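You operate a simulated robot arm through the tools that you are given. There is no shell and no other tool.

You are at the controls of a simulated robot arm. One attempt, no reset.

## Task
Warm the welder up to the heat and speed on the seam card.
Fine: welder and heater switches on; wait for the green lamp.

Only the result counts: the job must be done as asked and must still hold three seconds after the hand-in. Knocking over, shifting, dropping, spilling or breaking anything else fails it.

## Robot
A 6-joint arm with a three-finger gripper, fixed in place. Base frame: the origin is on the floor under the middle of its stand, x ahead of it, y to its left, z up. Lengths are in m, angles in degrees, forces in N, time in s.
It reaches about 1.213 m from its shoulder. Its first joint turns from -166.0 to 166.0 degrees. Payload 4.89 kg.
Tool frame: the origin (TCP) lies between the finger pads and is the grasp point; the fingertips stand 0.03 m ahead of it; z points along the fingers, y is the line along which they close. The gripper opens to 0.164 m; its body begins 0.125 m behind the TCP.
Orientation is that of the tool frame in the base frame, as a unit quaternion [w, x, y, z]. With the fingers straight down and closing along the base's y, the tool's x points along the base's -x, its y along +y and its z along -z.

## Interface
- The arm moves only by the tool jog_arm. Its argument "deltas" is a list of rows, each a list of 7 numbers: the finger opening in m, from 0 to 0.164, then the shift along the tool's x, y, z in m, then the turn, a rotation vector about the tool's x, y, z in degrees. In form: [[hand, x, y, z, wx, wy, wz], ...]. A call has 1 to 20 rows; each row is the pose to reach, as a shift and turn from the pose commanded when the call began, along the tool's axes at that moment. A row lasts 0.2 s, in which the tool goes at most 0.05 m and 8.6 degrees; a call with a longer step from one row to the next is refused whole, and so is a gripper value outside its range. A pose out of reach is approached as far as the arm can. The call stops where the force on the tool passes 90 N (or 10 N more than at its start, if that is more) or the arm is blocked; 0.2 s more then pass. The fingers move at their own pace (about 0.108 m/s each) and stop on an object; they squeeze with about 41 N. The grip force told is the motor's: it shows also when the fingers shut on nothing. Time passes only in rows, and 0.2 s behind the last, so rows that repeat a pose let the fingers close. It gives the time, the measured TCP pose, the force on the tool (base axes), the opening and the grip force at its end, in the units of the frame above (readings bear some noise), with the torque about the TCP (base axes, N m) and any sound that the robot's microphone picked up.
- Cameras (640 x 400 px; columns grow to the right, rows downward): "scene" is fixed at [0.0492, 0.6485, 1.4536]; the picture's right is [-0.57, -0.82, 0.00], its down [-0.39, 0.27, -0.88] and it looks along [0.72, -0.50, -0.48] (base axes); focal length 363 px, centre (320, 200). "wrist" rides on the gripper at [0.076, -0.002, -0.152] in the tool frame; the picture's right is [0.02, 1.00, 0.00], its down [-0.88, 0.02, -0.47] and it looks along [-0.47, 0.01, 0.88] (tool axes); focal length 247 px, centre (320, 200). There is no depth. A picture from a camera that has moved, and an enlarged one, comes with that camera's place and axes in the base frame and with its lens.
- camera(camera): a new picture of that camera. No time passes.
- slide_trunk(by): moves the trunk up (or, below 0, down) by that many m; the arm rides with it, the base frame stays. It gives what a move gives, with no picture.
- zoom(camera, box): a new picture of the part [left, top, right, bottom] of that camera's present view, enlarged. No time passes.
- hand_in(): hands the job in; it is judged then, once.

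Nothing tells you positions but the pictures and the camera data. Unless the task says otherwise, let go and move clear before handing in.

The tools are called by a JSON object that holds its "method" and its "body". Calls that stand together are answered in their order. jog_arm: Moves the arm, as the interface text tells. Its arguments: {"type":"object","properties":{"deltas":{"type":"array","items":{"type":"array","items":{"type":"number"}}}},"required":["deltas"]} The other tools are called the same way: slide_trunk (by) moves the trunk up or down; camera (camera) takes a picture; zoom (camera, box) takes an enlarged picture of a part of a camera's view; hand_in () hands the job in.

At the start:

```text
t: 0.0
tcp_pos: [0.553, 0.3043, 1.1306]
tool_rot: [0.001, 0.0, 1.0, 0.001]
ft_force: [-0.1, 0.4, 0.0]
ft_torque: [0.0, 0.01, 0.03]
width: 0.1639
grasp_force: 0.0
trunk travel left (down, up): [-0.175, 0.215]
```

scene: 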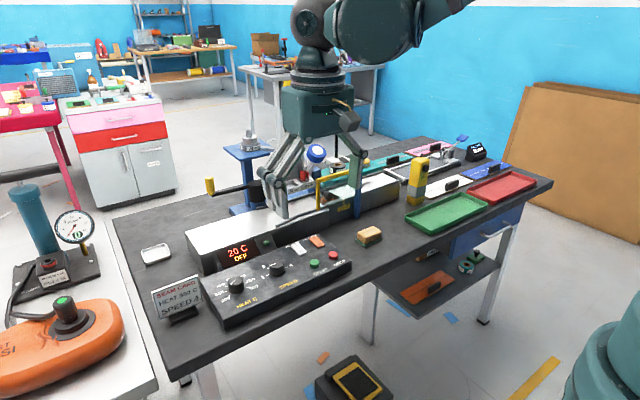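
wrist: 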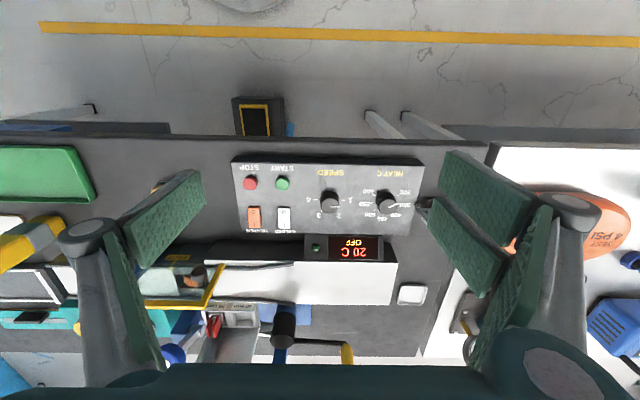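

I see a bench with a hot-air welder and a control panel: two rotary knobs (heat, speed), two rocker switches and start/stop buttons. A seam card stands at the left. I'll zoom in to read the card and the panel.

{"method": "zoom", "body": {"camera": "scene", "box": [140, 270, 220, 330]}}

{"method": "zoom", "body": {"camera": "scene", "box": [190, 220, 360, 330]}}

{"method": "zoom", "body": {"camera": "wrist", "box": [225, 150, 435, 270]}}

```text
6.67 times, centred on (180, 300) of scene
camera zoom: at [0.0492, 0.6485, 1.4536], right [-0.57, -0.82, 0.0], down [-0.39, 0.27, -0.88], along [0.72, -0.5, -0.48], focal length 2422 px, centre (1253, -467)
```

zoom: 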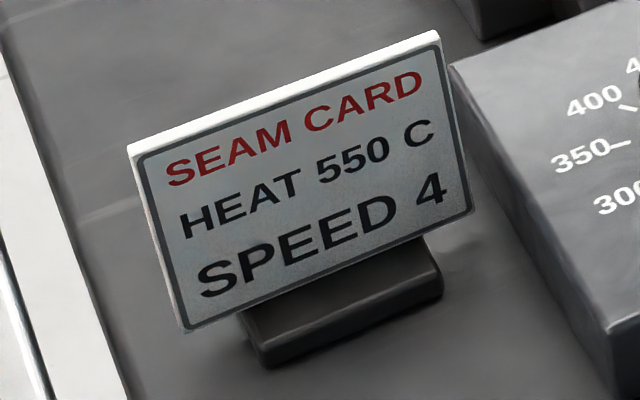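

```text
3.64 times, centred on (275, 275) of scene
camera zoom: at [0.0492, 0.6485, 1.4536], right [-0.57, -0.82, 0.0], down [-0.39, 0.27, -0.88], along [0.72, -0.5, -0.48], focal length 1321 px, centre (484, -73)
```

zoom: 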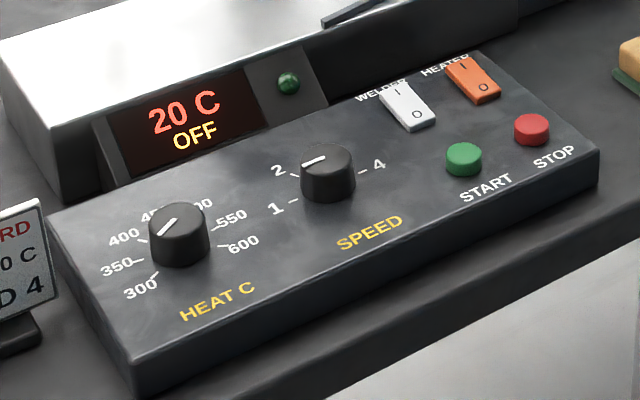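

```text
3.05 times, centred on (330, 210) of wrist
camera zoom: at [0.4751, 0.3016, 1.2836], right [-0.02, 1.0, 0.0], down [0.88, 0.02, 0.47], along [0.47, 0.01, -0.88], focal length 753 px, centre (290, 170)
```

zoom: 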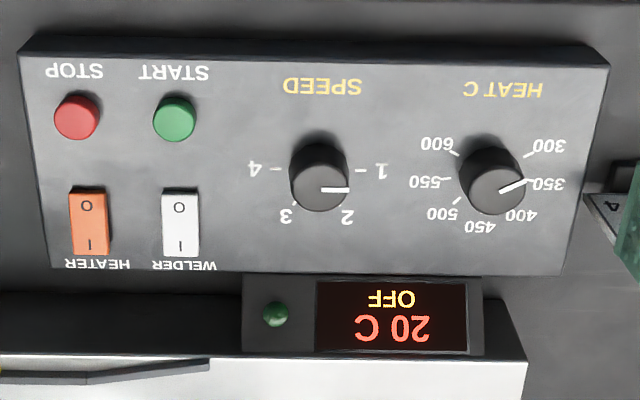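

The card says HEAT 550 C, SPEED 4. Next I look at the gripper's fingers and get the panel geometry in more detail.

{"method": "zoom", "body": {"camera": "scene", "box": [230, 60, 390, 240]}}

{"method": "zoom", "body": {"camera": "wrist", "box": [310, 150, 430, 225]}}

{"method": "zoom", "body": {"camera": "scene", "box": [210, 250, 310, 312]}}

```text
2.22 times, centred on (310, 150) of scene
camera zoom: at [0.0492, 0.6485, 1.4536], right [-0.57, -0.82, 0.0], down [-0.39, 0.27, -0.88], along [0.72, -0.5, -0.48], focal length 808 px, centre (342, 311)
```

zoom: 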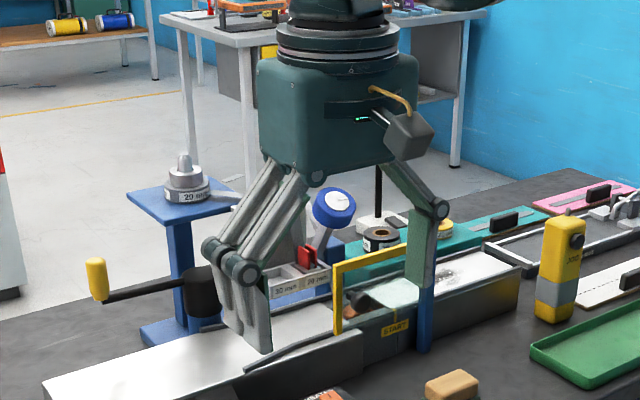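

```text
5.33 times, centred on (370, 188) of wrist
camera zoom: at [0.4751, 0.3016, 1.2836], right [-0.02, 1.0, 0.0], down [0.88, 0.02, 0.47], along [0.47, 0.01, -0.88], focal length 1317 px, centre (53, 267)
```

zoom: 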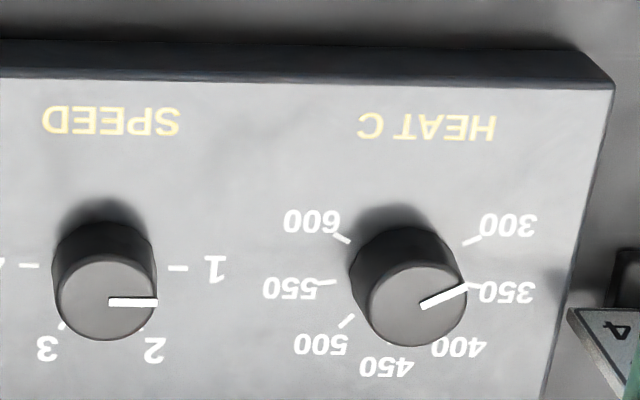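

```text
6.40 times, centred on (260, 281) of scene
camera zoom: at [0.0492, 0.6485, 1.4536], right [-0.57, -0.82, 0.0], down [-0.39, 0.27, -0.88], along [0.72, -0.5, -0.48], focal length 2326 px, centre (704, -318)
```

zoom: 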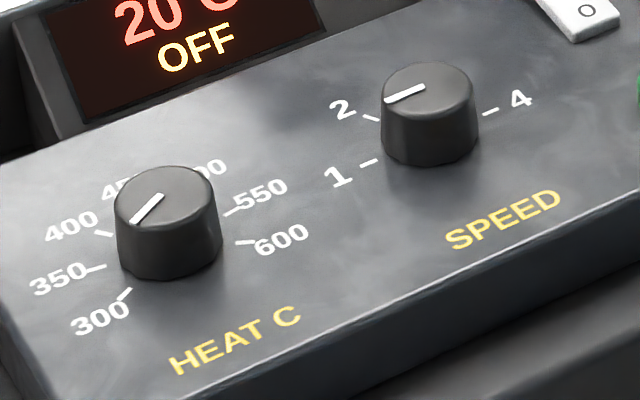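

The heat pointer is near 310 and the speed pointer is near 1, so both knobs must turn clockwise. I'll move closer over the heat knob to view the dials better.

{"method": "jog_arm", "body": {"deltas": [[0.164, -0.012, 0.03, 0.02, 0, 0, 0], [0.164, -0.024, 0.06, 0.04, 0, 0, 0], [0.164, -0.036, 0.09, 0.06, 0, 0, 0], [0.164, -0.047, 0.12, 0.08, 0, 0, 0], [0.164, -0.047, 0.12, 0.08, 0, 0, 0]]}}

{"method": "camera", "body": {"camera": "wrist"}}

{"method": "camera", "body": {"camera": "scene"}}

```text
t: 1.2
tcp_pos: [0.6025, 0.4245, 1.0499]
tool_rot: [0.0, 0.0, 1.0, 0.002]
ft_force: [0.9, 0.4, 0.1]
ft_torque: [-0.11, 0.12, 0.01]
width: 0.164
grasp_force: 0.1
trunk travel left (down, up): [-0.175, 0.215]
```

```text
taken
camera wrist: at [0.5223, 0.422, 1.2029], right [-0.02, 1.0, 0.0], down [0.88, 0.02, 0.47], along [0.47, 0.01, -0.88], focal length 247 px, centre (320, 200)
```

wrist: 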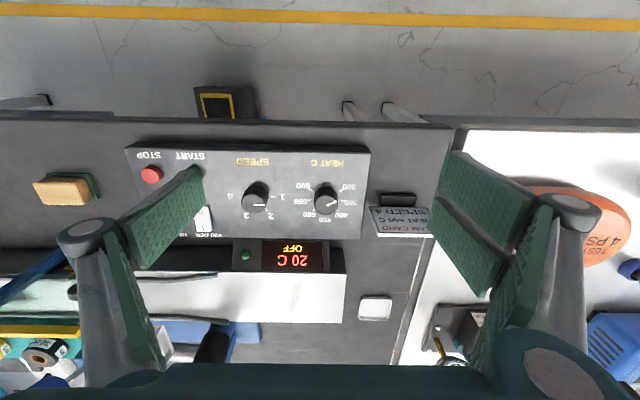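

```text
taken
```

scene: 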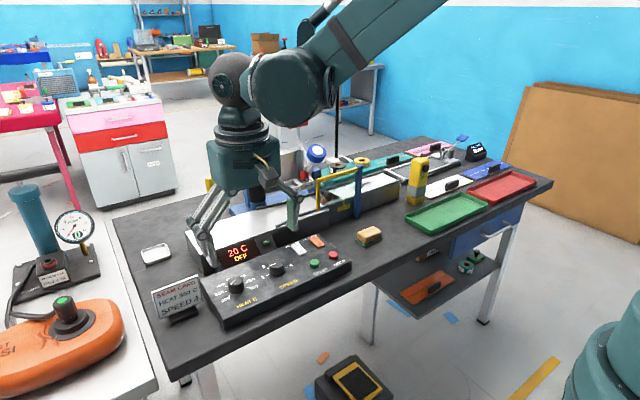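

{"method": "zoom", "body": {"camera": "wrist", "box": [270, 165, 370, 227]}}

{"method": "zoom", "body": {"camera": "wrist", "box": [215, 165, 315, 227]}}

{"method": "zoom", "body": {"camera": "wrist", "box": [110, 130, 390, 290]}}

{"method": "zoom", "body": {"camera": "scene", "box": [150, 120, 350, 330]}}

```text
6.40 times, centred on (320, 196) of wrist
camera zoom: at [0.5223, 0.422, 1.2029], right [-0.02, 1.0, 0.0], down [0.88, 0.02, 0.47], along [0.47, 0.01, -0.88], focal length 1581 px, centre (320, 226)
```

zoom: 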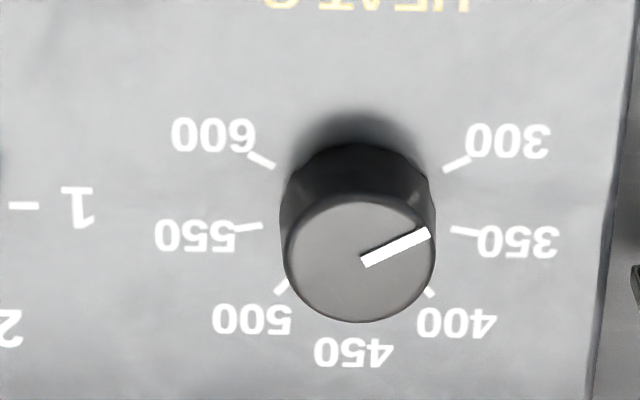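

```text
6.40 times, centred on (265, 196) of wrist
camera zoom: at [0.5223, 0.422, 1.2029], right [-0.02, 1.0, 0.0], down [0.88, 0.02, 0.47], along [0.47, 0.01, -0.88], focal length 1581 px, centre (672, 226)
```

zoom: 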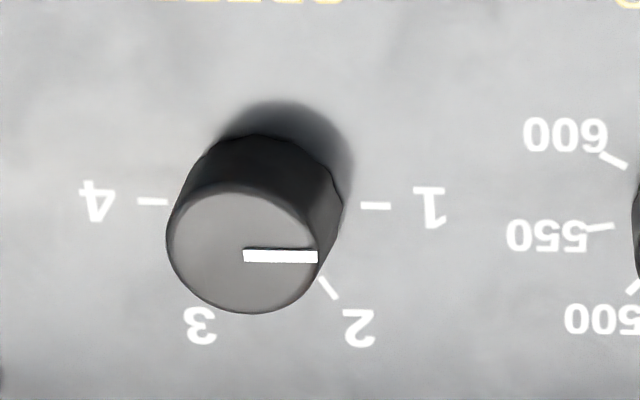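

```text
2.29 times, centred on (250, 210) of wrist
camera zoom: at [0.5223, 0.422, 1.2029], right [-0.02, 1.0, 0.0], down [0.88, 0.02, 0.47], along [0.47, 0.01, -0.88], focal length 564 px, centre (480, 177)
```

zoom: 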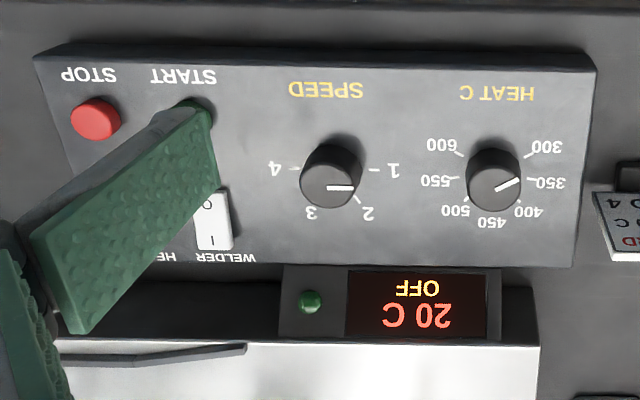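

```text
1.90 times, centred on (250, 225) of scene
camera zoom: at [0.0492, 0.6485, 1.4536], right [-0.57, -0.82, 0.0], down [-0.39, 0.27, -0.88], along [0.72, -0.5, -0.48], focal length 692 px, centre (453, 152)
```

zoom: 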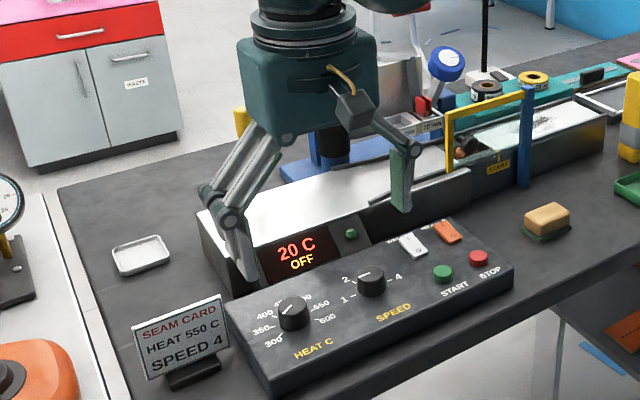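

Heat knob: about (0.702, 0.4355), 0.036 wide, top near z 0.88 on a panel at about 0.856. Speed knob: about (0.702, 0.325). In free air I'll narrow the fingers and see how their tips look before descending.

{"method": "jog_arm", "body": {"deltas": [[0.06, 0, 0, 0, 0, 0, 0], [0.06, 0, 0, 0, 0, 0, 0], [0.06, 0, 0, 0, 0, 0, 0], [0.06, 0, 0, 0, 0, 0, 0]]}}

{"method": "camera", "body": {"camera": "wrist"}}

{"method": "zoom", "body": {"camera": "scene", "box": [150, 120, 350, 330]}}

```text
t: 2.2
tcp_pos: [0.6005, 0.4225, 1.0499]
tool_rot: [0.0, 0.0, 1.0, 0.0]
ft_force: [-0.5, 0.8, -0.1]
ft_torque: [-0.02, 0.01, 0.02]
width: 0.06
grasp_force: 0.0
trunk travel left (down, up): [-0.175, 0.215]
```

```text
taken
camera wrist: at [0.522, 0.4212, 1.2034], right [-0.02, 1.0, 0.0], down [0.88, 0.02, 0.47], along [0.47, 0.01, -0.88], focal length 247 px, centre (320, 200)
```

wrist: 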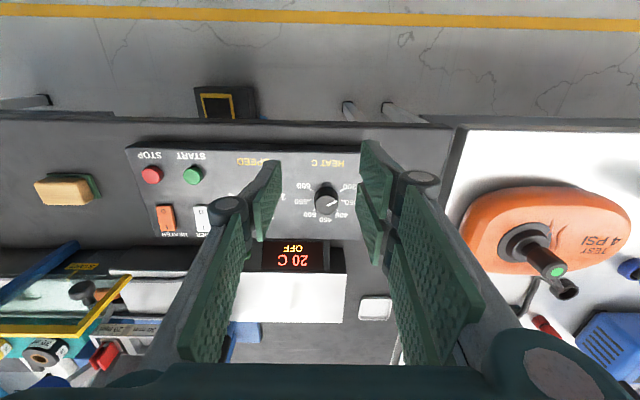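

```text
1.90 times, centred on (250, 225) of scene
camera zoom: at [0.0492, 0.6485, 1.4536], right [-0.57, -0.82, 0.0], down [-0.39, 0.27, -0.88], along [0.72, -0.5, -0.48], focal length 692 px, centre (453, 152)
```

zoom: 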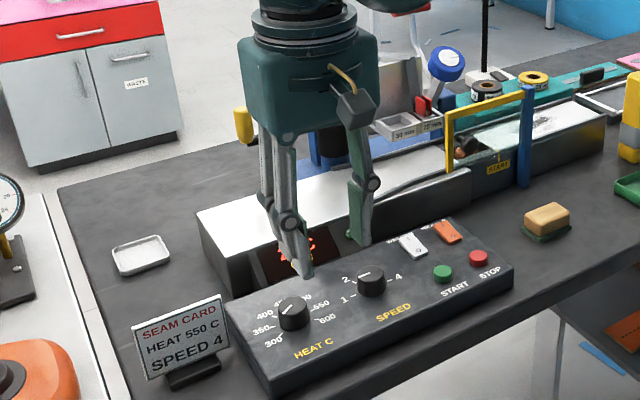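

{"method": "zoom", "body": {"camera": "wrist", "box": [220, 120, 420, 245]}}

{"method": "zoom", "body": {"camera": "scene", "box": [215, 180, 305, 270]}}

```text
3.20 times, centred on (320, 182) of wrist
camera zoom: at [0.522, 0.4212, 1.2034], right [-0.02, 1.0, 0.0], down [0.88, 0.02, 0.47], along [0.47, 0.01, -0.88], focal length 790 px, centre (320, 256)
```

zoom: 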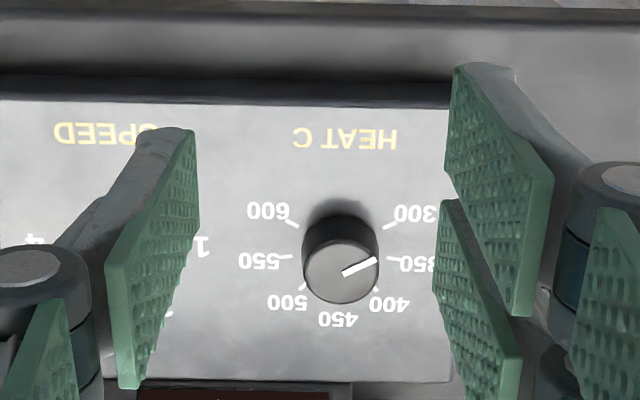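

```text
4.44 times, centred on (260, 225) of scene
camera zoom: at [0.0492, 0.6485, 1.4536], right [-0.57, -0.82, 0.0], down [-0.39, 0.27, -0.88], along [0.72, -0.5, -0.48], focal length 1615 px, centre (587, 89)
```

zoom: 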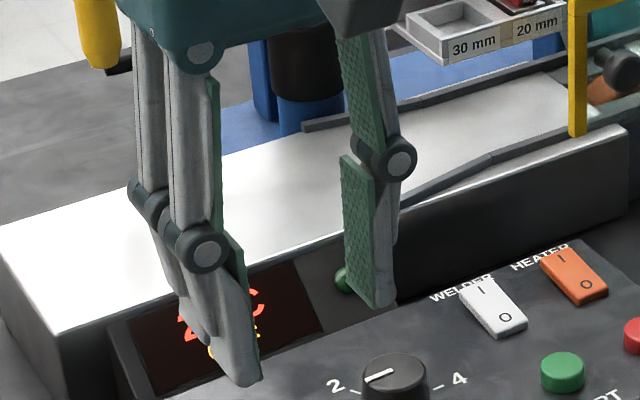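

The tips sit about 0.03 ahead of the TCP and each finger is about 0.025 wide. I'll go above the heat knob and pre-turn the tool by -100° in free air, so it can then turn the knob through +200°.

{"method": "jog_arm", "body": {"deltas": [[0.08, -0.035, 0.004, 0.017, 0, 0, 0], [0.08, -0.07, 0.008, 0.034, 0, 0, 0], [0.08, -0.102, 0.012, 0.05, 0, 0, 0], [0.08, -0.102, 0.012, 0.05, 0, 0, -8.5], [0.08, -0.102, 0.012, 0.05, 0, 0, -17], [0.08, -0.102, 0.012, 0.05, 0, 0, -25.5], [0.08, -0.102, 0.012, 0.05, 0, 0, -34], [0.08, -0.102, 0.012, 0.05, 0, 0, -42.5], [0.08, -0.102, 0.012, 0.05, 0, 0, -51], [0.08, -0.102, 0.012, 0.05, 0, 0, -59.5], [0.08, -0.102, 0.012, 0.05, 0, 0, -68], [0.08, -0.102, 0.012, 0.05, 0, 0, -76.5], [0.08, -0.102, 0.012, 0.05, 0, 0, -85], [0.08, -0.102, 0.012, 0.05, 0, 0, -93], [0.08, -0.102, 0.012, 0.05, 0, 0, -100], [0.08, -0.102, 0.012, 0.05, 0, 0, -100]]}}

{"method": "camera", "body": {"camera": "wrist"}}

{"method": "camera", "body": {"camera": "scene"}}

```text
t: 5.6
tcp_pos: [0.7027, 0.435, 0.9995]
tool_rot: [0.001, 0.767, -0.642, 0.0]
ft_force: [0.1, -0.2, 0.5]
ft_torque: [-0.01, -0.02, 0.0]
width: 0.0801
grasp_force: 0.1
trunk travel left (down, up): [-0.175, 0.215]
```

```text
taken
camera wrist: at [0.7156, 0.36, 1.1533], right [-0.98, -0.2, 0.0], down [-0.17, 0.86, 0.47], along [-0.09, 0.46, -0.88], focal length 247 px, centre (320, 200)
```

wrist: 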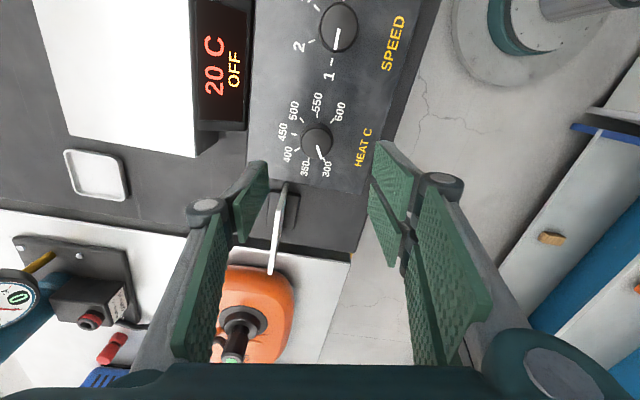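

```text
taken
```

scene: 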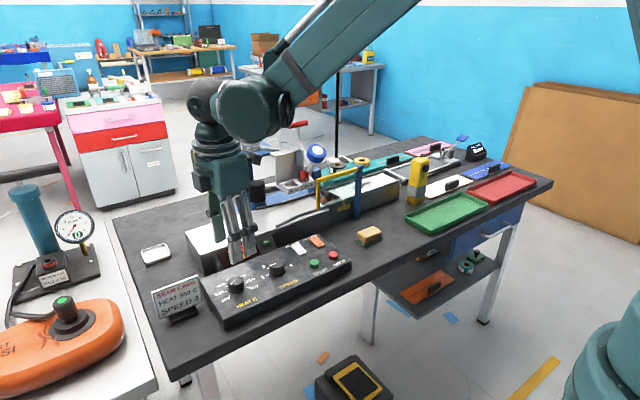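

{"method": "zoom", "body": {"camera": "wrist", "box": [270, 90, 370, 190]}}

{"method": "zoom", "body": {"camera": "scene", "box": [170, 170, 330, 330]}}

```text
4.00 times, centred on (320, 140) of wrist
camera zoom: at [0.7156, 0.36, 1.1533], right [-0.98, -0.2, 0.0], down [-0.17, 0.86, 0.47], along [-0.09, 0.46, -0.88], focal length 988 px, centre (320, 440)
```

zoom: 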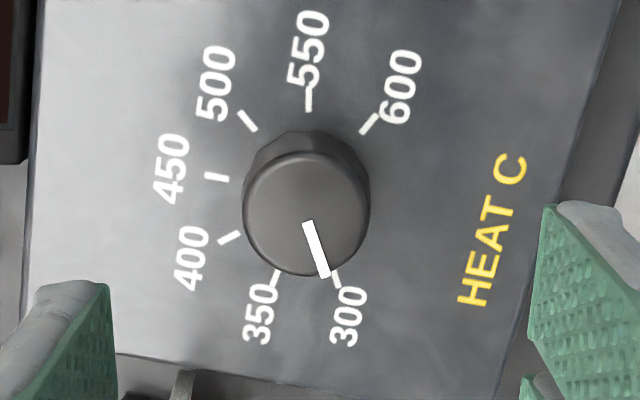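

```text
2.50 times, centred on (250, 250) of scene
camera zoom: at [0.0492, 0.6485, 1.4536], right [-0.57, -0.82, 0.0], down [-0.39, 0.27, -0.88], along [0.72, -0.5, -0.48], focal length 908 px, centre (495, 75)
```

zoom: 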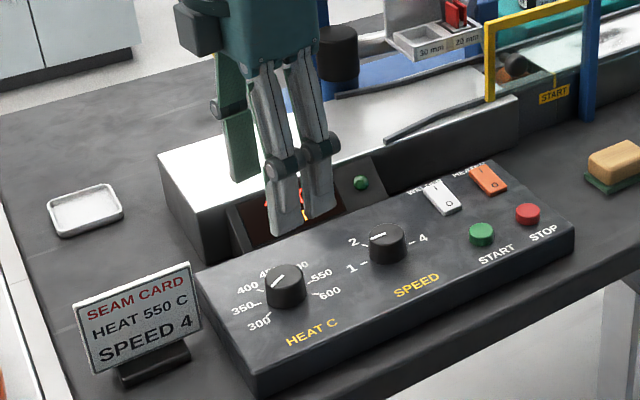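

The knob is about 4 mm off the finger centre line (toward the thumb). I'll correct this, narrow the opening to 0.06 and descend partway to check again.

{"method": "jog_arm", "body": {"deltas": [[0.06, 0.0015, -0.004, 0.02, 0, 0, 0], [0.06, 0.0015, -0.004, 0.045, 0, 0, 0], [0.06, 0.0015, -0.004, 0.07, 0, 0, 0], [0.06, 0.0015, -0.004, 0.07, 0, 0, 0]]}}

{"method": "camera", "body": {"camera": "wrist"}}

{"method": "zoom", "body": {"camera": "wrist", "box": [240, 110, 400, 210]}}

{"method": "zoom", "body": {"camera": "scene", "box": [170, 200, 330, 330]}}

```text
t: 6.6
tcp_pos: [0.708, 0.4343, 0.9295]
tool_rot: [0.0, 0.766, -0.643, 0.0]
ft_force: [0.2, -0.4, -0.1]
ft_torque: [-0.07, 0.02, 0.02]
width: 0.0598
grasp_force: 0.2
trunk travel left (down, up): [-0.175, 0.215]
```

```text
taken
camera wrist: at [0.7205, 0.3605, 1.0827], right [-0.98, -0.19, 0.0], down [-0.17, 0.86, 0.47], along [-0.09, 0.46, -0.88], focal length 247 px, centre (320, 200)
```

wrist: 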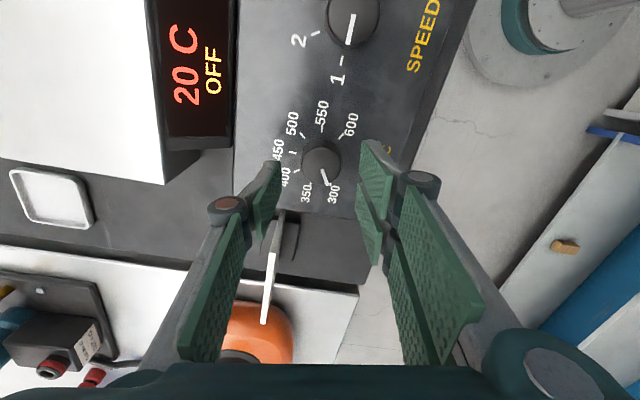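

```text
4.00 times, centred on (320, 160) of wrist
camera zoom: at [0.7205, 0.3605, 1.0827], right [-0.98, -0.19, 0.0], down [-0.17, 0.86, 0.47], along [-0.09, 0.46, -0.88], focal length 988 px, centre (320, 360)
```

zoom: 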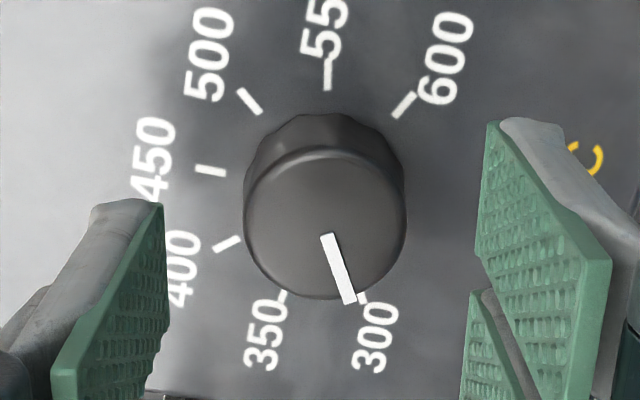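

```text
3.08 times, centred on (250, 265) of scene
camera zoom: at [0.0492, 0.6485, 1.4536], right [-0.57, -0.82, 0.0], down [-0.39, 0.27, -0.88], along [0.72, -0.5, -0.48], focal length 1118 px, centre (535, 0)
```

zoom: 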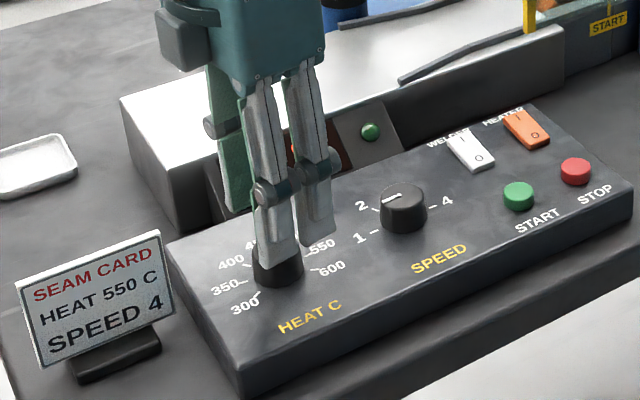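

The knob is now centred between the fingers within about 1 mm. Next I descend about 34 mm so the tips overlap the knob, staying off the panel.

{"method": "jog_arm", "body": {"deltas": [[0.06, 0, 0, 0.015, 0, 0, 0], [0.06, 0, 0, 0.026, 0, 0, 0], [0.06, 0, 0, 0.034, 0, 0, 0], [0.06, 0, 0, 0.034, 0, 0, 0]]}}

{"method": "zoom", "body": {"camera": "wrist", "box": [240, 110, 400, 210]}}

{"method": "zoom", "body": {"camera": "scene", "box": [190, 220, 290, 310]}}

```text
t: 7.6
tcp_pos: [0.7068, 0.4354, 0.8962]
tool_rot: [0.0, 0.767, -0.642, 0.0]
ft_force: [-0.8, 0.1, -0.2]
ft_torque: [-0.02, 0.05, 0.0]
width: 0.0598
grasp_force: 0.1
trunk travel left (down, up): [-0.175, 0.215]
```

```text
4.00 times, centred on (320, 160) of wrist
camera zoom: at [0.7203, 0.3606, 1.0503], right [-0.98, -0.19, 0.0], down [-0.17, 0.86, 0.47], along [-0.09, 0.46, -0.88], focal length 988 px, centre (320, 360)
```

zoom: 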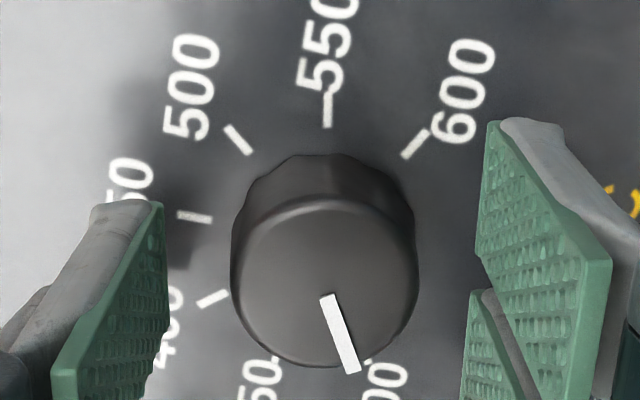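

```text
4.44 times, centred on (240, 265) of scene
camera zoom: at [0.0492, 0.6485, 1.4536], right [-0.57, -0.82, 0.0], down [-0.39, 0.27, -0.88], along [0.72, -0.5, -0.48], focal length 1615 px, centre (676, -89)
```

zoom: 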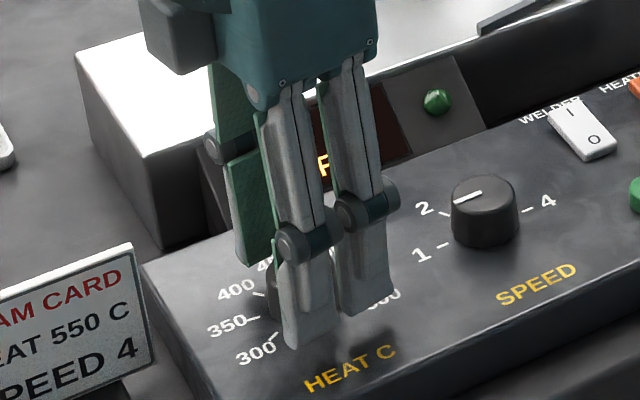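

The fingers straddle the knob. I'll close on it and check the grip.

{"method": "jog_arm", "body": {"deltas": [[0.03, 0.001, 0, 0, 0, 0, 0], [0.02, 0.001, 0, 0, 0, 0, 0], [0.02, 0.001, 0, 0, 0, 0, 0], [0.02, 0.001, 0, 0, 0, 0, 0]]}}

{"method": "zoom", "body": {"camera": "wrist", "box": [240, 110, 400, 210]}}

```text
t: 8.6
tcp_pos: [0.7064, 0.4351, 0.8971]
tool_rot: [0.0, 0.766, -0.643, 0.0]
ft_force: [-3.1, 13.1, -1.2]
ft_torque: [0.7, 0.1, 0.0]
width: 0.0352
grasp_force: 45.0
trunk travel left (down, up): [-0.175, 0.215]
```

```text
4.00 times, centred on (320, 160) of wrist
camera zoom: at [0.7198, 0.3599, 1.0504], right [-0.98, -0.19, 0.0], down [-0.17, 0.86, 0.47], along [-0.09, 0.46, -0.88], focal length 988 px, centre (320, 360)
```

zoom: 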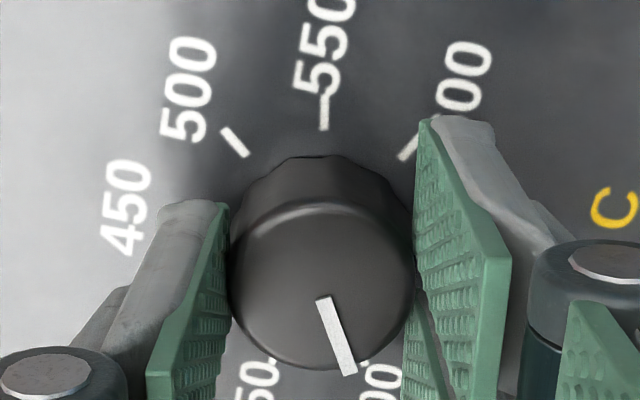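

Firm grip at width 0.035. Now I turn +80° first and check for slip.

{"method": "jog_arm", "body": {"deltas": [[0.02, -0.0007, 0, 0, 0, 0, 4], [0.02, -0.0007, 0, 0, 0, 0, 12], [0.02, -0.0007, 0, 0, 0, 0, 20], [0.02, -0.0007, 0, 0, 0, 0, 28], [0.02, -0.0007, 0, 0, 0, 0, 36], [0.02, -0.0007, 0, 0, 0, 0, 44], [0.02, -0.0007, 0, 0, 0, 0, 52], [0.02, -0.0007, 0, 0, 0, 0, 60], [0.02, -0.0007, 0, 0, 0, 0, 68], [0.02, -0.0007, 0, 0, 0, 0, 75], [0.02, -0.0007, 0, 0, 0, 0, 80], [0.02, -0.0007, 0, 0, 0, 0, 80]]}}

{"method": "camera", "body": {"camera": "wrist"}}

{"method": "zoom", "body": {"camera": "wrist", "box": [240, 110, 400, 210]}}

{"method": "zoom", "body": {"camera": "scene", "box": [150, 180, 310, 320]}}

```text
t: 11.2
tcp_pos: [0.7056, 0.4351, 0.8974]
tool_rot: [0.0, -0.172, 0.985, 0.0]
ft_force: [12.9, 31.2, 41.9]
ft_torque: [1.23, -0.61, 0.01]
width: 0.0351
grasp_force: 44.3
trunk travel left (down, up): [-0.175, 0.215]
```

```text
taken
camera wrist: at [0.633, 0.407, 1.0501], right [-0.36, 0.93, 0.0], down [0.82, 0.32, 0.47], along [0.44, 0.17, -0.88], focal length 247 px, centre (320, 200)
```

wrist: 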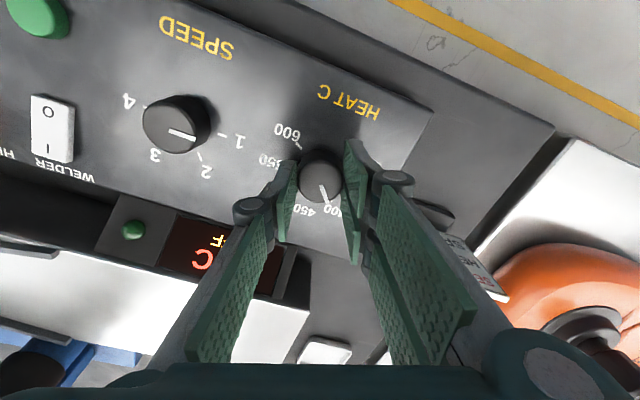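

```text
4.00 times, centred on (320, 160) of wrist
camera zoom: at [0.633, 0.407, 1.0501], right [-0.36, 0.93, 0.0], down [0.82, 0.32, 0.47], along [0.44, 0.17, -0.88], focal length 988 px, centre (320, 360)
```

zoom: 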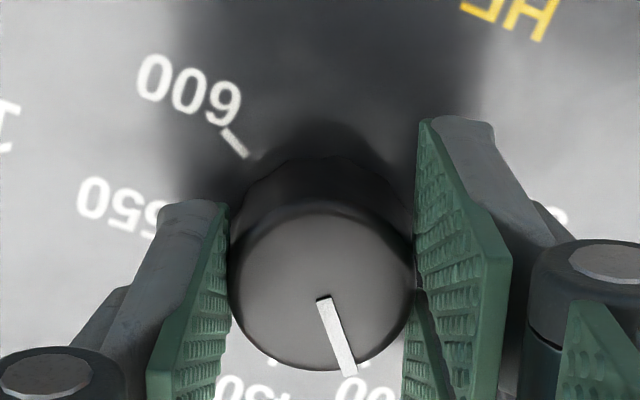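

```text
2.86 times, centred on (230, 250) of scene
camera zoom: at [0.0492, 0.6485, 1.4536], right [-0.57, -0.82, 0.0], down [-0.39, 0.27, -0.88], along [0.72, -0.5, -0.48], focal length 1038 px, centre (577, 57)
```

zoom: 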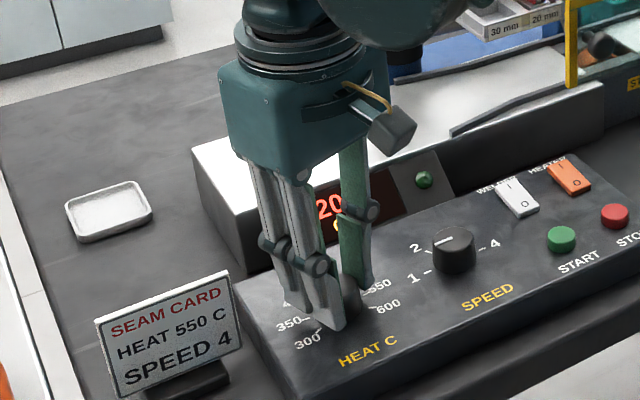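

The knob turned 80° without slip, but side forces are building up. I'll release, re-check the alignment and regrip.

{"method": "jog_arm", "body": {"deltas": [[0.055, 0, 0, 0, 0, 0, 0], [0.055, 0, 0, 0, 0, 0, 0], [0.055, 0, 0, 0, 0, 0, 0]]}}

{"method": "zoom", "body": {"camera": "wrist", "box": [240, 110, 400, 210]}}

```text
t: 12.0
tcp_pos: [0.7067, 0.4344, 0.8964]
tool_rot: [0.0, -0.173, 0.985, 0.0]
ft_force: [0.9, 0.2, -0.3]
ft_torque: [0.01, 0.02, 0.01]
width: 0.0548
grasp_force: 0.0
trunk travel left (down, up): [-0.175, 0.215]
```

```text
4.00 times, centred on (320, 160) of wrist
camera zoom: at [0.6337, 0.4062, 1.0494], right [-0.36, 0.93, 0.0], down [0.82, 0.32, 0.47], along [0.44, 0.17, -0.88], focal length 988 px, centre (320, 360)
```

zoom: 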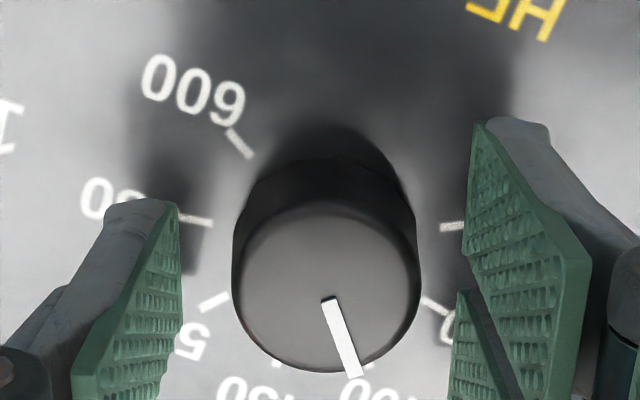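

{"method": "jog_arm", "body": {"deltas": [[0.055, 0.0005, 0.0008, 0, 0, 0, 0], [0.02, 0.0005, 0.0008, 0, 0, 0, 0], [0.02, 0.0005, 0.0008, 0, 0, 0, 0], [0.02, 0.0005, 0.0008, 0, 0, 0, 0], [0.02, 0.0005, 0.0008, 0, 0, 0, 4], [0.02, 0.0005, 0.0008, 0, 0, 0, 12], [0.02, 0.0005, 0.0008, 0, 0, 0, 20], [0.02, 0.0005, 0.0008, 0, 0, 0, 28], [0.02, 0.0005, 0.0008, 0, 0, 0, 36], [0.02, 0.0005, 0.0008, 0, 0, 0, 44], [0.02, 0.0005, 0.0008, 0, 0, 0, 52], [0.02, 0.0005, 0.0008, 0, 0, 0, 60], [0.02, 0.0005, 0.0008, 0, 0, 0, 60]]}}

{"method": "zoom", "body": {"camera": "wrist", "box": [240, 110, 400, 210]}}

{"method": "camera", "body": {"camera": "scene"}}

```text
t: 14.8
tcp_pos: [0.7057, 0.4353, 0.8963]
tool_rot: [0.0, 0.343, 0.939, -0.001]
ft_force: [-14.5, 7.7, -26.2]
ft_torque: [0.32, 0.49, -0.01]
width: 0.0353
grasp_force: 44.6
trunk travel left (down, up): [-0.175, 0.215]
```

```text
4.00 times, centred on (320, 160) of wrist
camera zoom: at [0.6447, 0.4831, 1.0493], right [0.63, 0.78, 0.0], down [0.69, -0.55, 0.47], along [0.37, -0.3, -0.88], focal length 988 px, centre (320, 360)
```

zoom: 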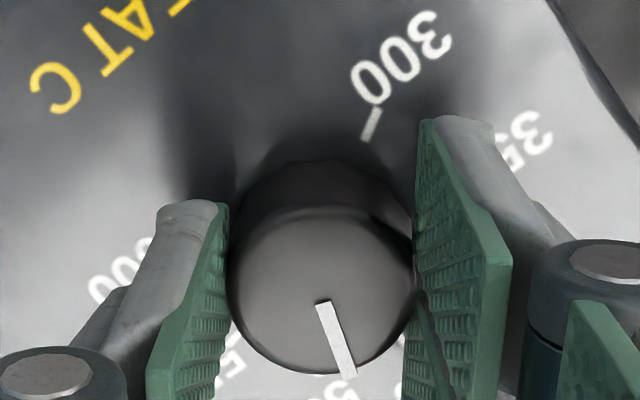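

```text
taken
```

scene: 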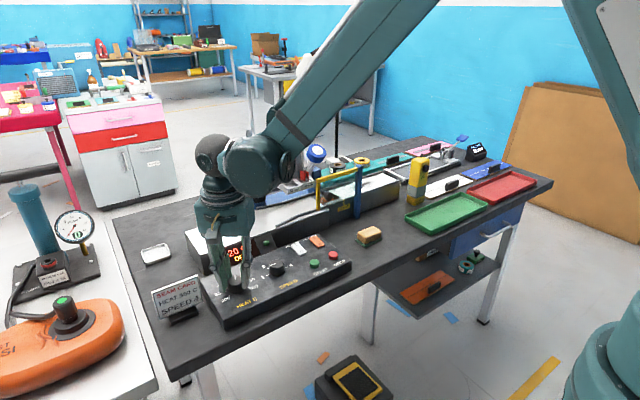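

No slip again, and 140° are done. I turn the last 60°.

{"method": "jog_arm", "body": {"deltas": [[0.02, 0, 0, 0, 0, 0, 6], [0.02, 0, 0, 0, 0, 0, 14], [0.02, 0, 0, 0, 0, 0, 22], [0.02, 0, 0, 0, 0, 0, 30], [0.02, 0, 0, 0, 0, 0, 38], [0.02, 0, 0, 0, 0, 0, 46], [0.02, 0, 0, 0, 0, 0, 53], [0.02, 0, 0, 0, 0, 0, 60], [0.02, 0, 0, 0, 0, 0, 60]]}}

{"method": "zoom", "body": {"camera": "wrist", "box": [240, 110, 400, 210]}}

{"method": "camera", "body": {"camera": "scene"}}

```text
t: 16.8
tcp_pos: [0.7056, 0.4347, 0.8961]
tool_rot: [0.0, 0.767, 0.642, 0.001]
ft_force: [-3.6, 14.1, -9.2]
ft_torque: [0.36, 0.05, -0.02]
width: 0.0354
grasp_force: 44.8
trunk travel left (down, up): [-0.175, 0.215]
```

```text
4.00 times, centred on (320, 160) of wrist
camera zoom: at [0.7163, 0.511, 1.0494], right [0.99, -0.15, 0.0], down [-0.14, -0.87, 0.47], along [-0.07, -0.47, -0.88], focal length 988 px, centre (320, 360)
```

zoom: 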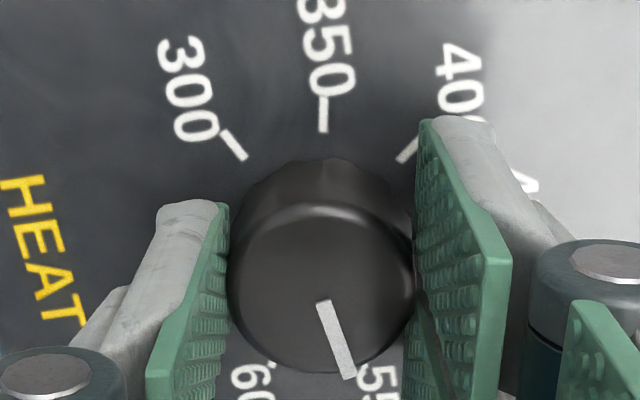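

```text
taken
```

scene: 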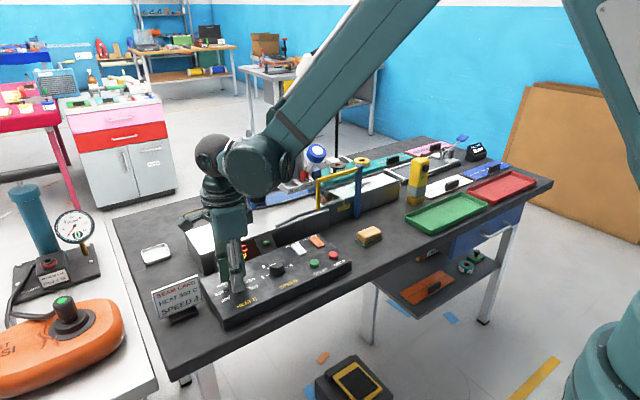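

The pointer now looks to be at 550. I release, rise straight up and inspect.

{"method": "jog_arm", "body": {"deltas": [[0.06, 0, 0, 0, 0, 0, 0], [0.06, 0, 0, 0, 0, 0, 0], [0.06, 0, 0, 0, 0, 0, 0], [0.06, 0, 0, -0.03, 0, 0, 0], [0.06, 0, 0, -0.07, 0, 0, 0], [0.06, 0, 0, -0.1, 0, 0, 0], [0.06, 0, 0, -0.1, 0, 0, 0]]}}

{"method": "zoom", "body": {"camera": "wrist", "box": [270, 100, 370, 180]}}

{"method": "zoom", "body": {"camera": "scene", "box": [190, 230, 330, 320]}}

```text
t: 18.4
tcp_pos: [0.705, 0.4357, 0.9967]
tool_rot: [0.001, 0.766, 0.643, 0.0]
ft_force: [-0.4, -0.2, -0.6]
ft_torque: [0.03, -0.04, -0.03]
width: 0.0602
grasp_force: 0.0
trunk travel left (down, up): [-0.175, 0.215]
```

```text
5.00 times, centred on (320, 140) of wrist
camera zoom: at [0.7154, 0.5116, 1.1503], right [0.99, -0.15, 0.0], down [-0.13, -0.87, 0.47], along [-0.07, -0.47, -0.88], focal length 1235 px, centre (320, 500)
```

zoom: 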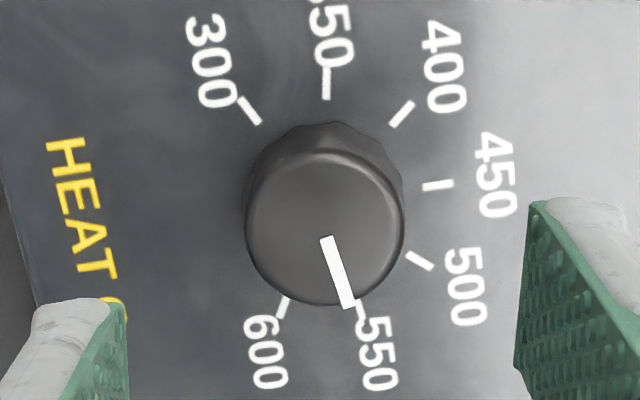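

```text
4.44 times, centred on (260, 275) of scene
camera zoom: at [0.0492, 0.6485, 1.4536], right [-0.57, -0.82, 0.0], down [-0.39, 0.27, -0.88], along [0.72, -0.5, -0.48], focal length 1615 px, centre (587, -133)
```

zoom: 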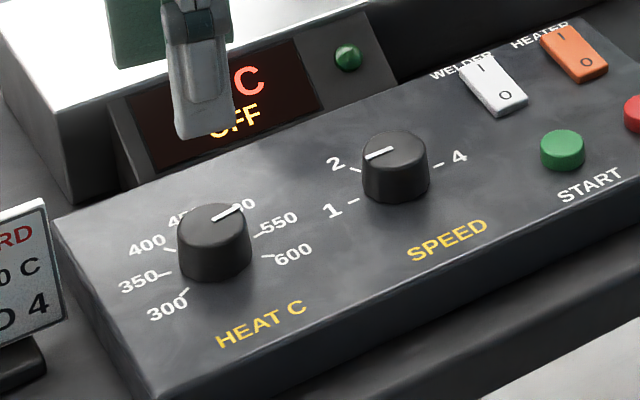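

The heat pointer measures about +80°, right on 550. I'm moving over to the speed knob, turning the tool back to -90° so it can turn that knob +180°.

{"method": "jog_arm", "body": {"deltas": [[0.06, -0.036, 0.0064, 0, 0, 0, -8.5], [0.06, -0.072, 0.0128, 0, 0, 0, -17], [0.06, -0.1083, 0.0191, 0, 0, 0, -25.5], [0.06, -0.1083, 0.0191, 0, 0, 0, -34], [0.06, -0.1083, 0.0191, 0, 0, 0, -42.5], [0.06, -0.1083, 0.0191, 0, 0, 0, -51], [0.06, -0.1083, 0.0191, 0, 0, 0, -59.5], [0.06, -0.1083, 0.0191, 0, 0, 0, -68], [0.06, -0.1083, 0.0191, 0, 0, 0, -76.5], [0.06, -0.1083, 0.0191, 0, 0, 0, -85], [0.06, -0.1083, 0.0191, 0, 0, 0, -93.5], [0.06, -0.1083, 0.0191, 0, 0, 0, -102], [0.06, -0.1083, 0.0191, 0, 0, 0, -110.5], [0.06, -0.1083, 0.0191, 0, 0, 0, -119], [0.06, -0.1083, 0.0191, 0, 0, 0, -127.5], [0.06, -0.1083, 0.0191, 0, 0, 0, -136], [0.06, -0.1083, 0.0191, 0, 0, 0, -144.5], [0.06, -0.1083, 0.0191, 0, 0, 0, -153], [0.06, -0.1083, 0.0191, 0, 0, 0, -161.5], [0.06, -0.1083, 0.0191, 0, 0, 0, -170]]}}

{"method": "jog_arm", "body": {"deltas": [[0.06, 0, 0, 0, 0, 0, -8], [0.06, 0, 0, 0, 0, 0, -15], [0.06, 0, 0, 0, 0, 0, -20], [0.06, 0, 0, 0, 0, 0, -20]]}}

{"method": "zoom", "body": {"camera": "wrist", "box": [260, 90, 380, 190]}}

{"method": "camera", "body": {"camera": "scene"}}

```text
t: 22.6
tcp_pos: [0.7064, 0.3248, 0.9963]
tool_rot: [0.0, -0.574, 0.819, 0.0]
ft_force: [0.1, -0.7, 0.6]
ft_torque: [0.01, -0.03, -0.01]
width: 0.0601
grasp_force: 0.0
trunk travel left (down, up): [-0.175, 0.215]
```

```text
t: 23.6
tcp_pos: [0.7061, 0.325, 0.9962]
tool_rot: [-0.001, 0.708, -0.706, 0.0]
ft_force: [0.0, -0.3, -0.1]
ft_torque: [0.01, 0.03, 0.0]
width: 0.06
grasp_force: 0.1
trunk travel left (down, up): [-0.175, 0.215]
```

```text
4.00 times, centred on (320, 140) of wrist
camera zoom: at [0.7058, 0.2486, 1.1494], right [-1.0, -0.02, 0.0], down [-0.02, 0.88, 0.47], along [-0.01, 0.47, -0.88], focal length 988 px, centre (320, 440)
```

zoom: 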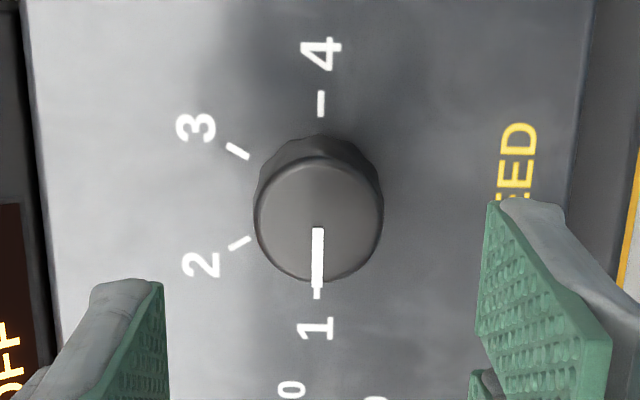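

```text
taken
```

scene: 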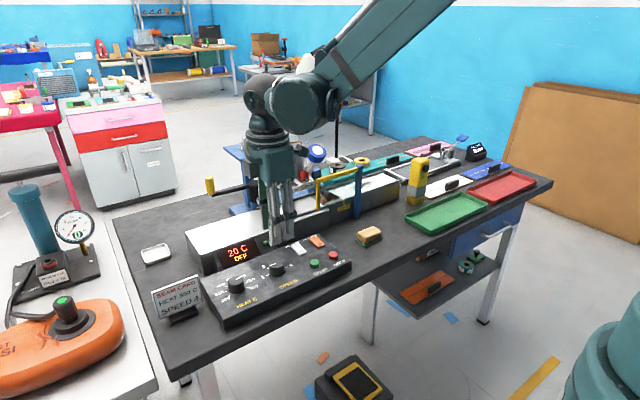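

Alignment is already within 1 mm. I descend with a small correction and check before closing.

{"method": "jog_arm", "body": {"deltas": [[0.06, 0, -0.0009, 0.035, 0, 0, 0], [0.06, 0, -0.0009, 0.07, 0, 0, 0], [0.06, 0, -0.0009, 0.09, 0, 0, 0], [0.06, 0, -0.0009, 0.1, 0, 0, 0], [0.06, 0, -0.0009, 0.1, 0, 0, 0]]}}

{"method": "zoom", "body": {"camera": "wrist", "box": [240, 110, 400, 210]}}

{"method": "zoom", "body": {"camera": "scene", "box": [220, 200, 360, 300]}}

```text
t: 24.8
tcp_pos: [0.707, 0.3255, 0.8964]
tool_rot: [0.0, -0.707, 0.707, 0.0]
ft_force: [1.3, 0.2, -0.4]
ft_torque: [-0.01, 0.0, 0.04]
width: 0.06
grasp_force: 0.1
trunk travel left (down, up): [-0.175, 0.215]
```

```text
4.00 times, centred on (320, 160) of wrist
camera zoom: at [0.707, 0.2487, 1.0497], right [-1.0, -0.02, 0.0], down [-0.02, 0.88, 0.47], along [-0.01, 0.47, -0.88], focal length 988 px, centre (320, 360)
```

zoom: 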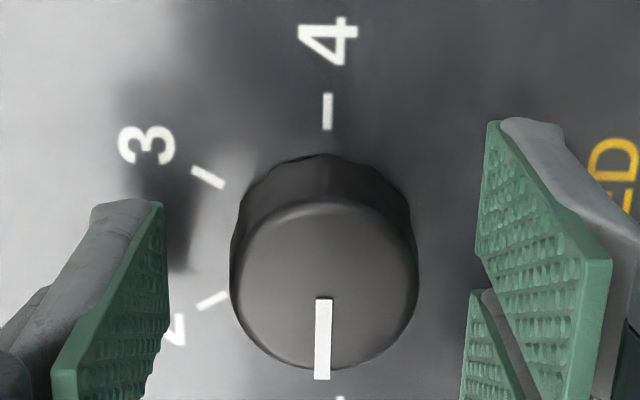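

```text
4.00 times, centred on (290, 250) of scene
camera zoom: at [0.0492, 0.6485, 1.4536], right [-0.57, -0.82, 0.0], down [-0.39, 0.27, -0.88], along [0.72, -0.5, -0.48], focal length 1454 px, centre (440, 0)
```

zoom: 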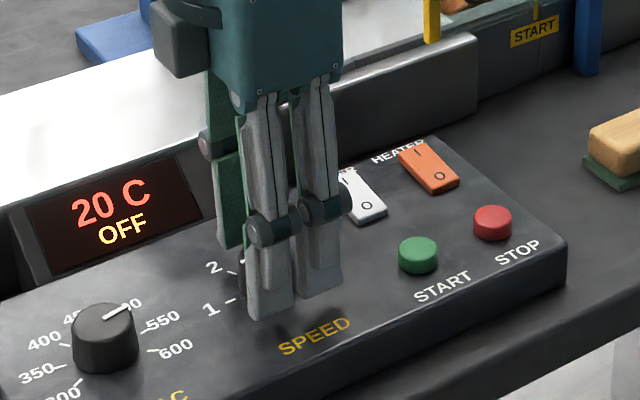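

{"method": "jog_arm", "body": {"deltas": [[0.02, 0.0005, 0.0004, 0, 0, 0, 0], [0.02, 0.0005, 0.0004, 0, 0, 0, 0], [0.02, 0.0005, 0.0004, 0, 0, 0, 0], [0.02, 0.0005, 0.0004, 0, 0, 0, 0], [0.02, 0.0005, 0.0004, 0, 0, 0, 5], [0.02, 0.0005, 0.0004, 0, 0, 0, 13], [0.02, 0.0005, 0.0004, 0, 0, 0, 21], [0.02, 0.0005, 0.0004, 0, 0, 0, 29], [0.02, 0.0005, 0.0004, 0, 0, 0, 37], [0.02, 0.0005, 0.0004, 0, 0, 0, 45], [0.02, 0.0005, 0.0004, 0, 0, 0, 53], [0.02, 0.0005, 0.0004, 0, 0, 0, 61], [0.02, 0.0005, 0.0004, 0, 0, 0, 69], [0.02, 0.0005, 0.0004, 0, 0, 0, 77], [0.02, 0.0005, 0.0004, 0, 0, 0, 84], [0.02, 0.0005, 0.0004, 0, 0, 0, 90], [0.02, 0.0005, 0.0004, 0, 0, 0, 90]]}}

{"method": "zoom", "body": {"camera": "wrist", "box": [240, 110, 400, 210]}}

{"method": "zoom", "body": {"camera": "scene", "box": [200, 180, 360, 300]}}

```text
t: 28.4
tcp_pos: [0.7056, 0.3248, 0.8958]
tool_rot: [0.0, 0.001, 1.0, 0.0]
ft_force: [5.2, 21.7, 15.4]
ft_torque: [0.7, -0.2, 0.01]
width: 0.035
grasp_force: 44.7
trunk travel left (down, up): [-0.175, 0.215]
```

```text
4.00 times, centred on (320, 160) of wrist
camera zoom: at [0.6279, 0.3232, 1.0498], right [-0.02, 1.0, 0.0], down [0.88, 0.02, 0.47], along [0.47, 0.01, -0.88], focal length 988 px, centre (320, 360)
```

zoom: 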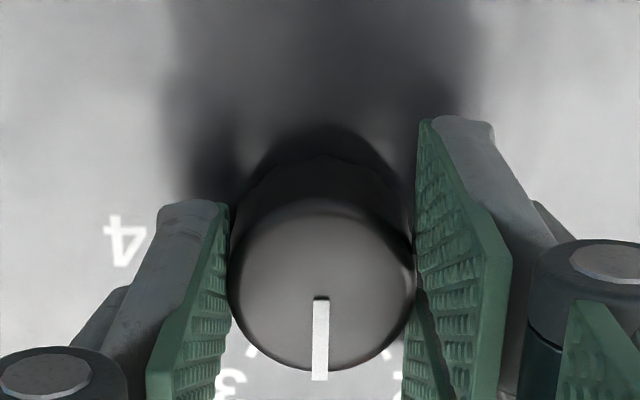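

```text
3.33 times, centred on (280, 240) of scene
camera zoom: at [0.0492, 0.6485, 1.4536], right [-0.57, -0.82, 0.0], down [-0.39, 0.27, -0.88], along [0.72, -0.5, -0.48], focal length 1211 px, centre (453, 67)
```

zoom: 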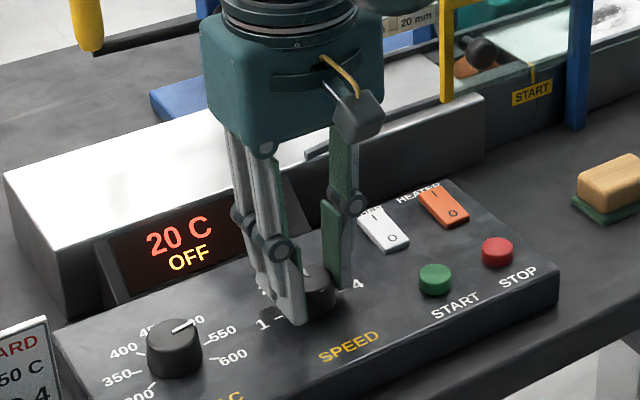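

{"method": "jog_arm", "body": {"deltas": [[0.02, 0, 0, 0, 0, 0, 6], [0.02, 0, 0, 0, 0, 0, 14], [0.02, 0, 0, 0, 0, 0, 22], [0.02, 0, 0, 0, 0, 0, 30], [0.02, 0, 0, 0, 0, 0, 38], [0.02, 0, 0, 0, 0, 0, 46], [0.02, 0, 0, 0, 0, 0, 54], [0.02, 0, 0, 0, 0, 0, 62], [0.02, 0, 0, 0, 0, 0, 70], [0.02, 0, 0, 0, 0, 0, 78], [0.02, 0, 0, 0, 0, 0, 85], [0.02, 0, 0, 0, 0, 0, 90], [0.02, 0, 0, 0, 0, 0, 90]]}}

{"method": "zoom", "body": {"camera": "wrist", "box": [240, 110, 400, 210]}}

```text
t: 31.2
tcp_pos: [0.706, 0.325, 0.8958]
tool_rot: [0.001, 0.708, 0.706, 0.0]
ft_force: [2.8, 33.1, 17.8]
ft_torque: [0.79, -0.11, 0.08]
width: 0.0352
grasp_force: 44.7
trunk travel left (down, up): [-0.175, 0.215]
```

```text
4.00 times, centred on (320, 160) of wrist
camera zoom: at [0.7027, 0.4016, 1.0498], right [1.0, 0.02, 0.0], down [0.02, -0.88, 0.47], along [0.01, -0.47, -0.88], focal length 988 px, centre (320, 360)
```

zoom: 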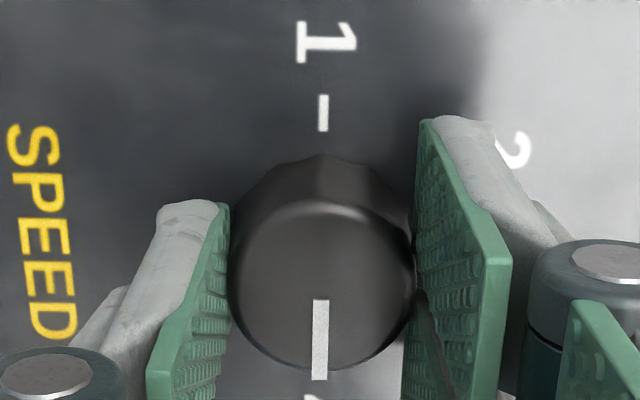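

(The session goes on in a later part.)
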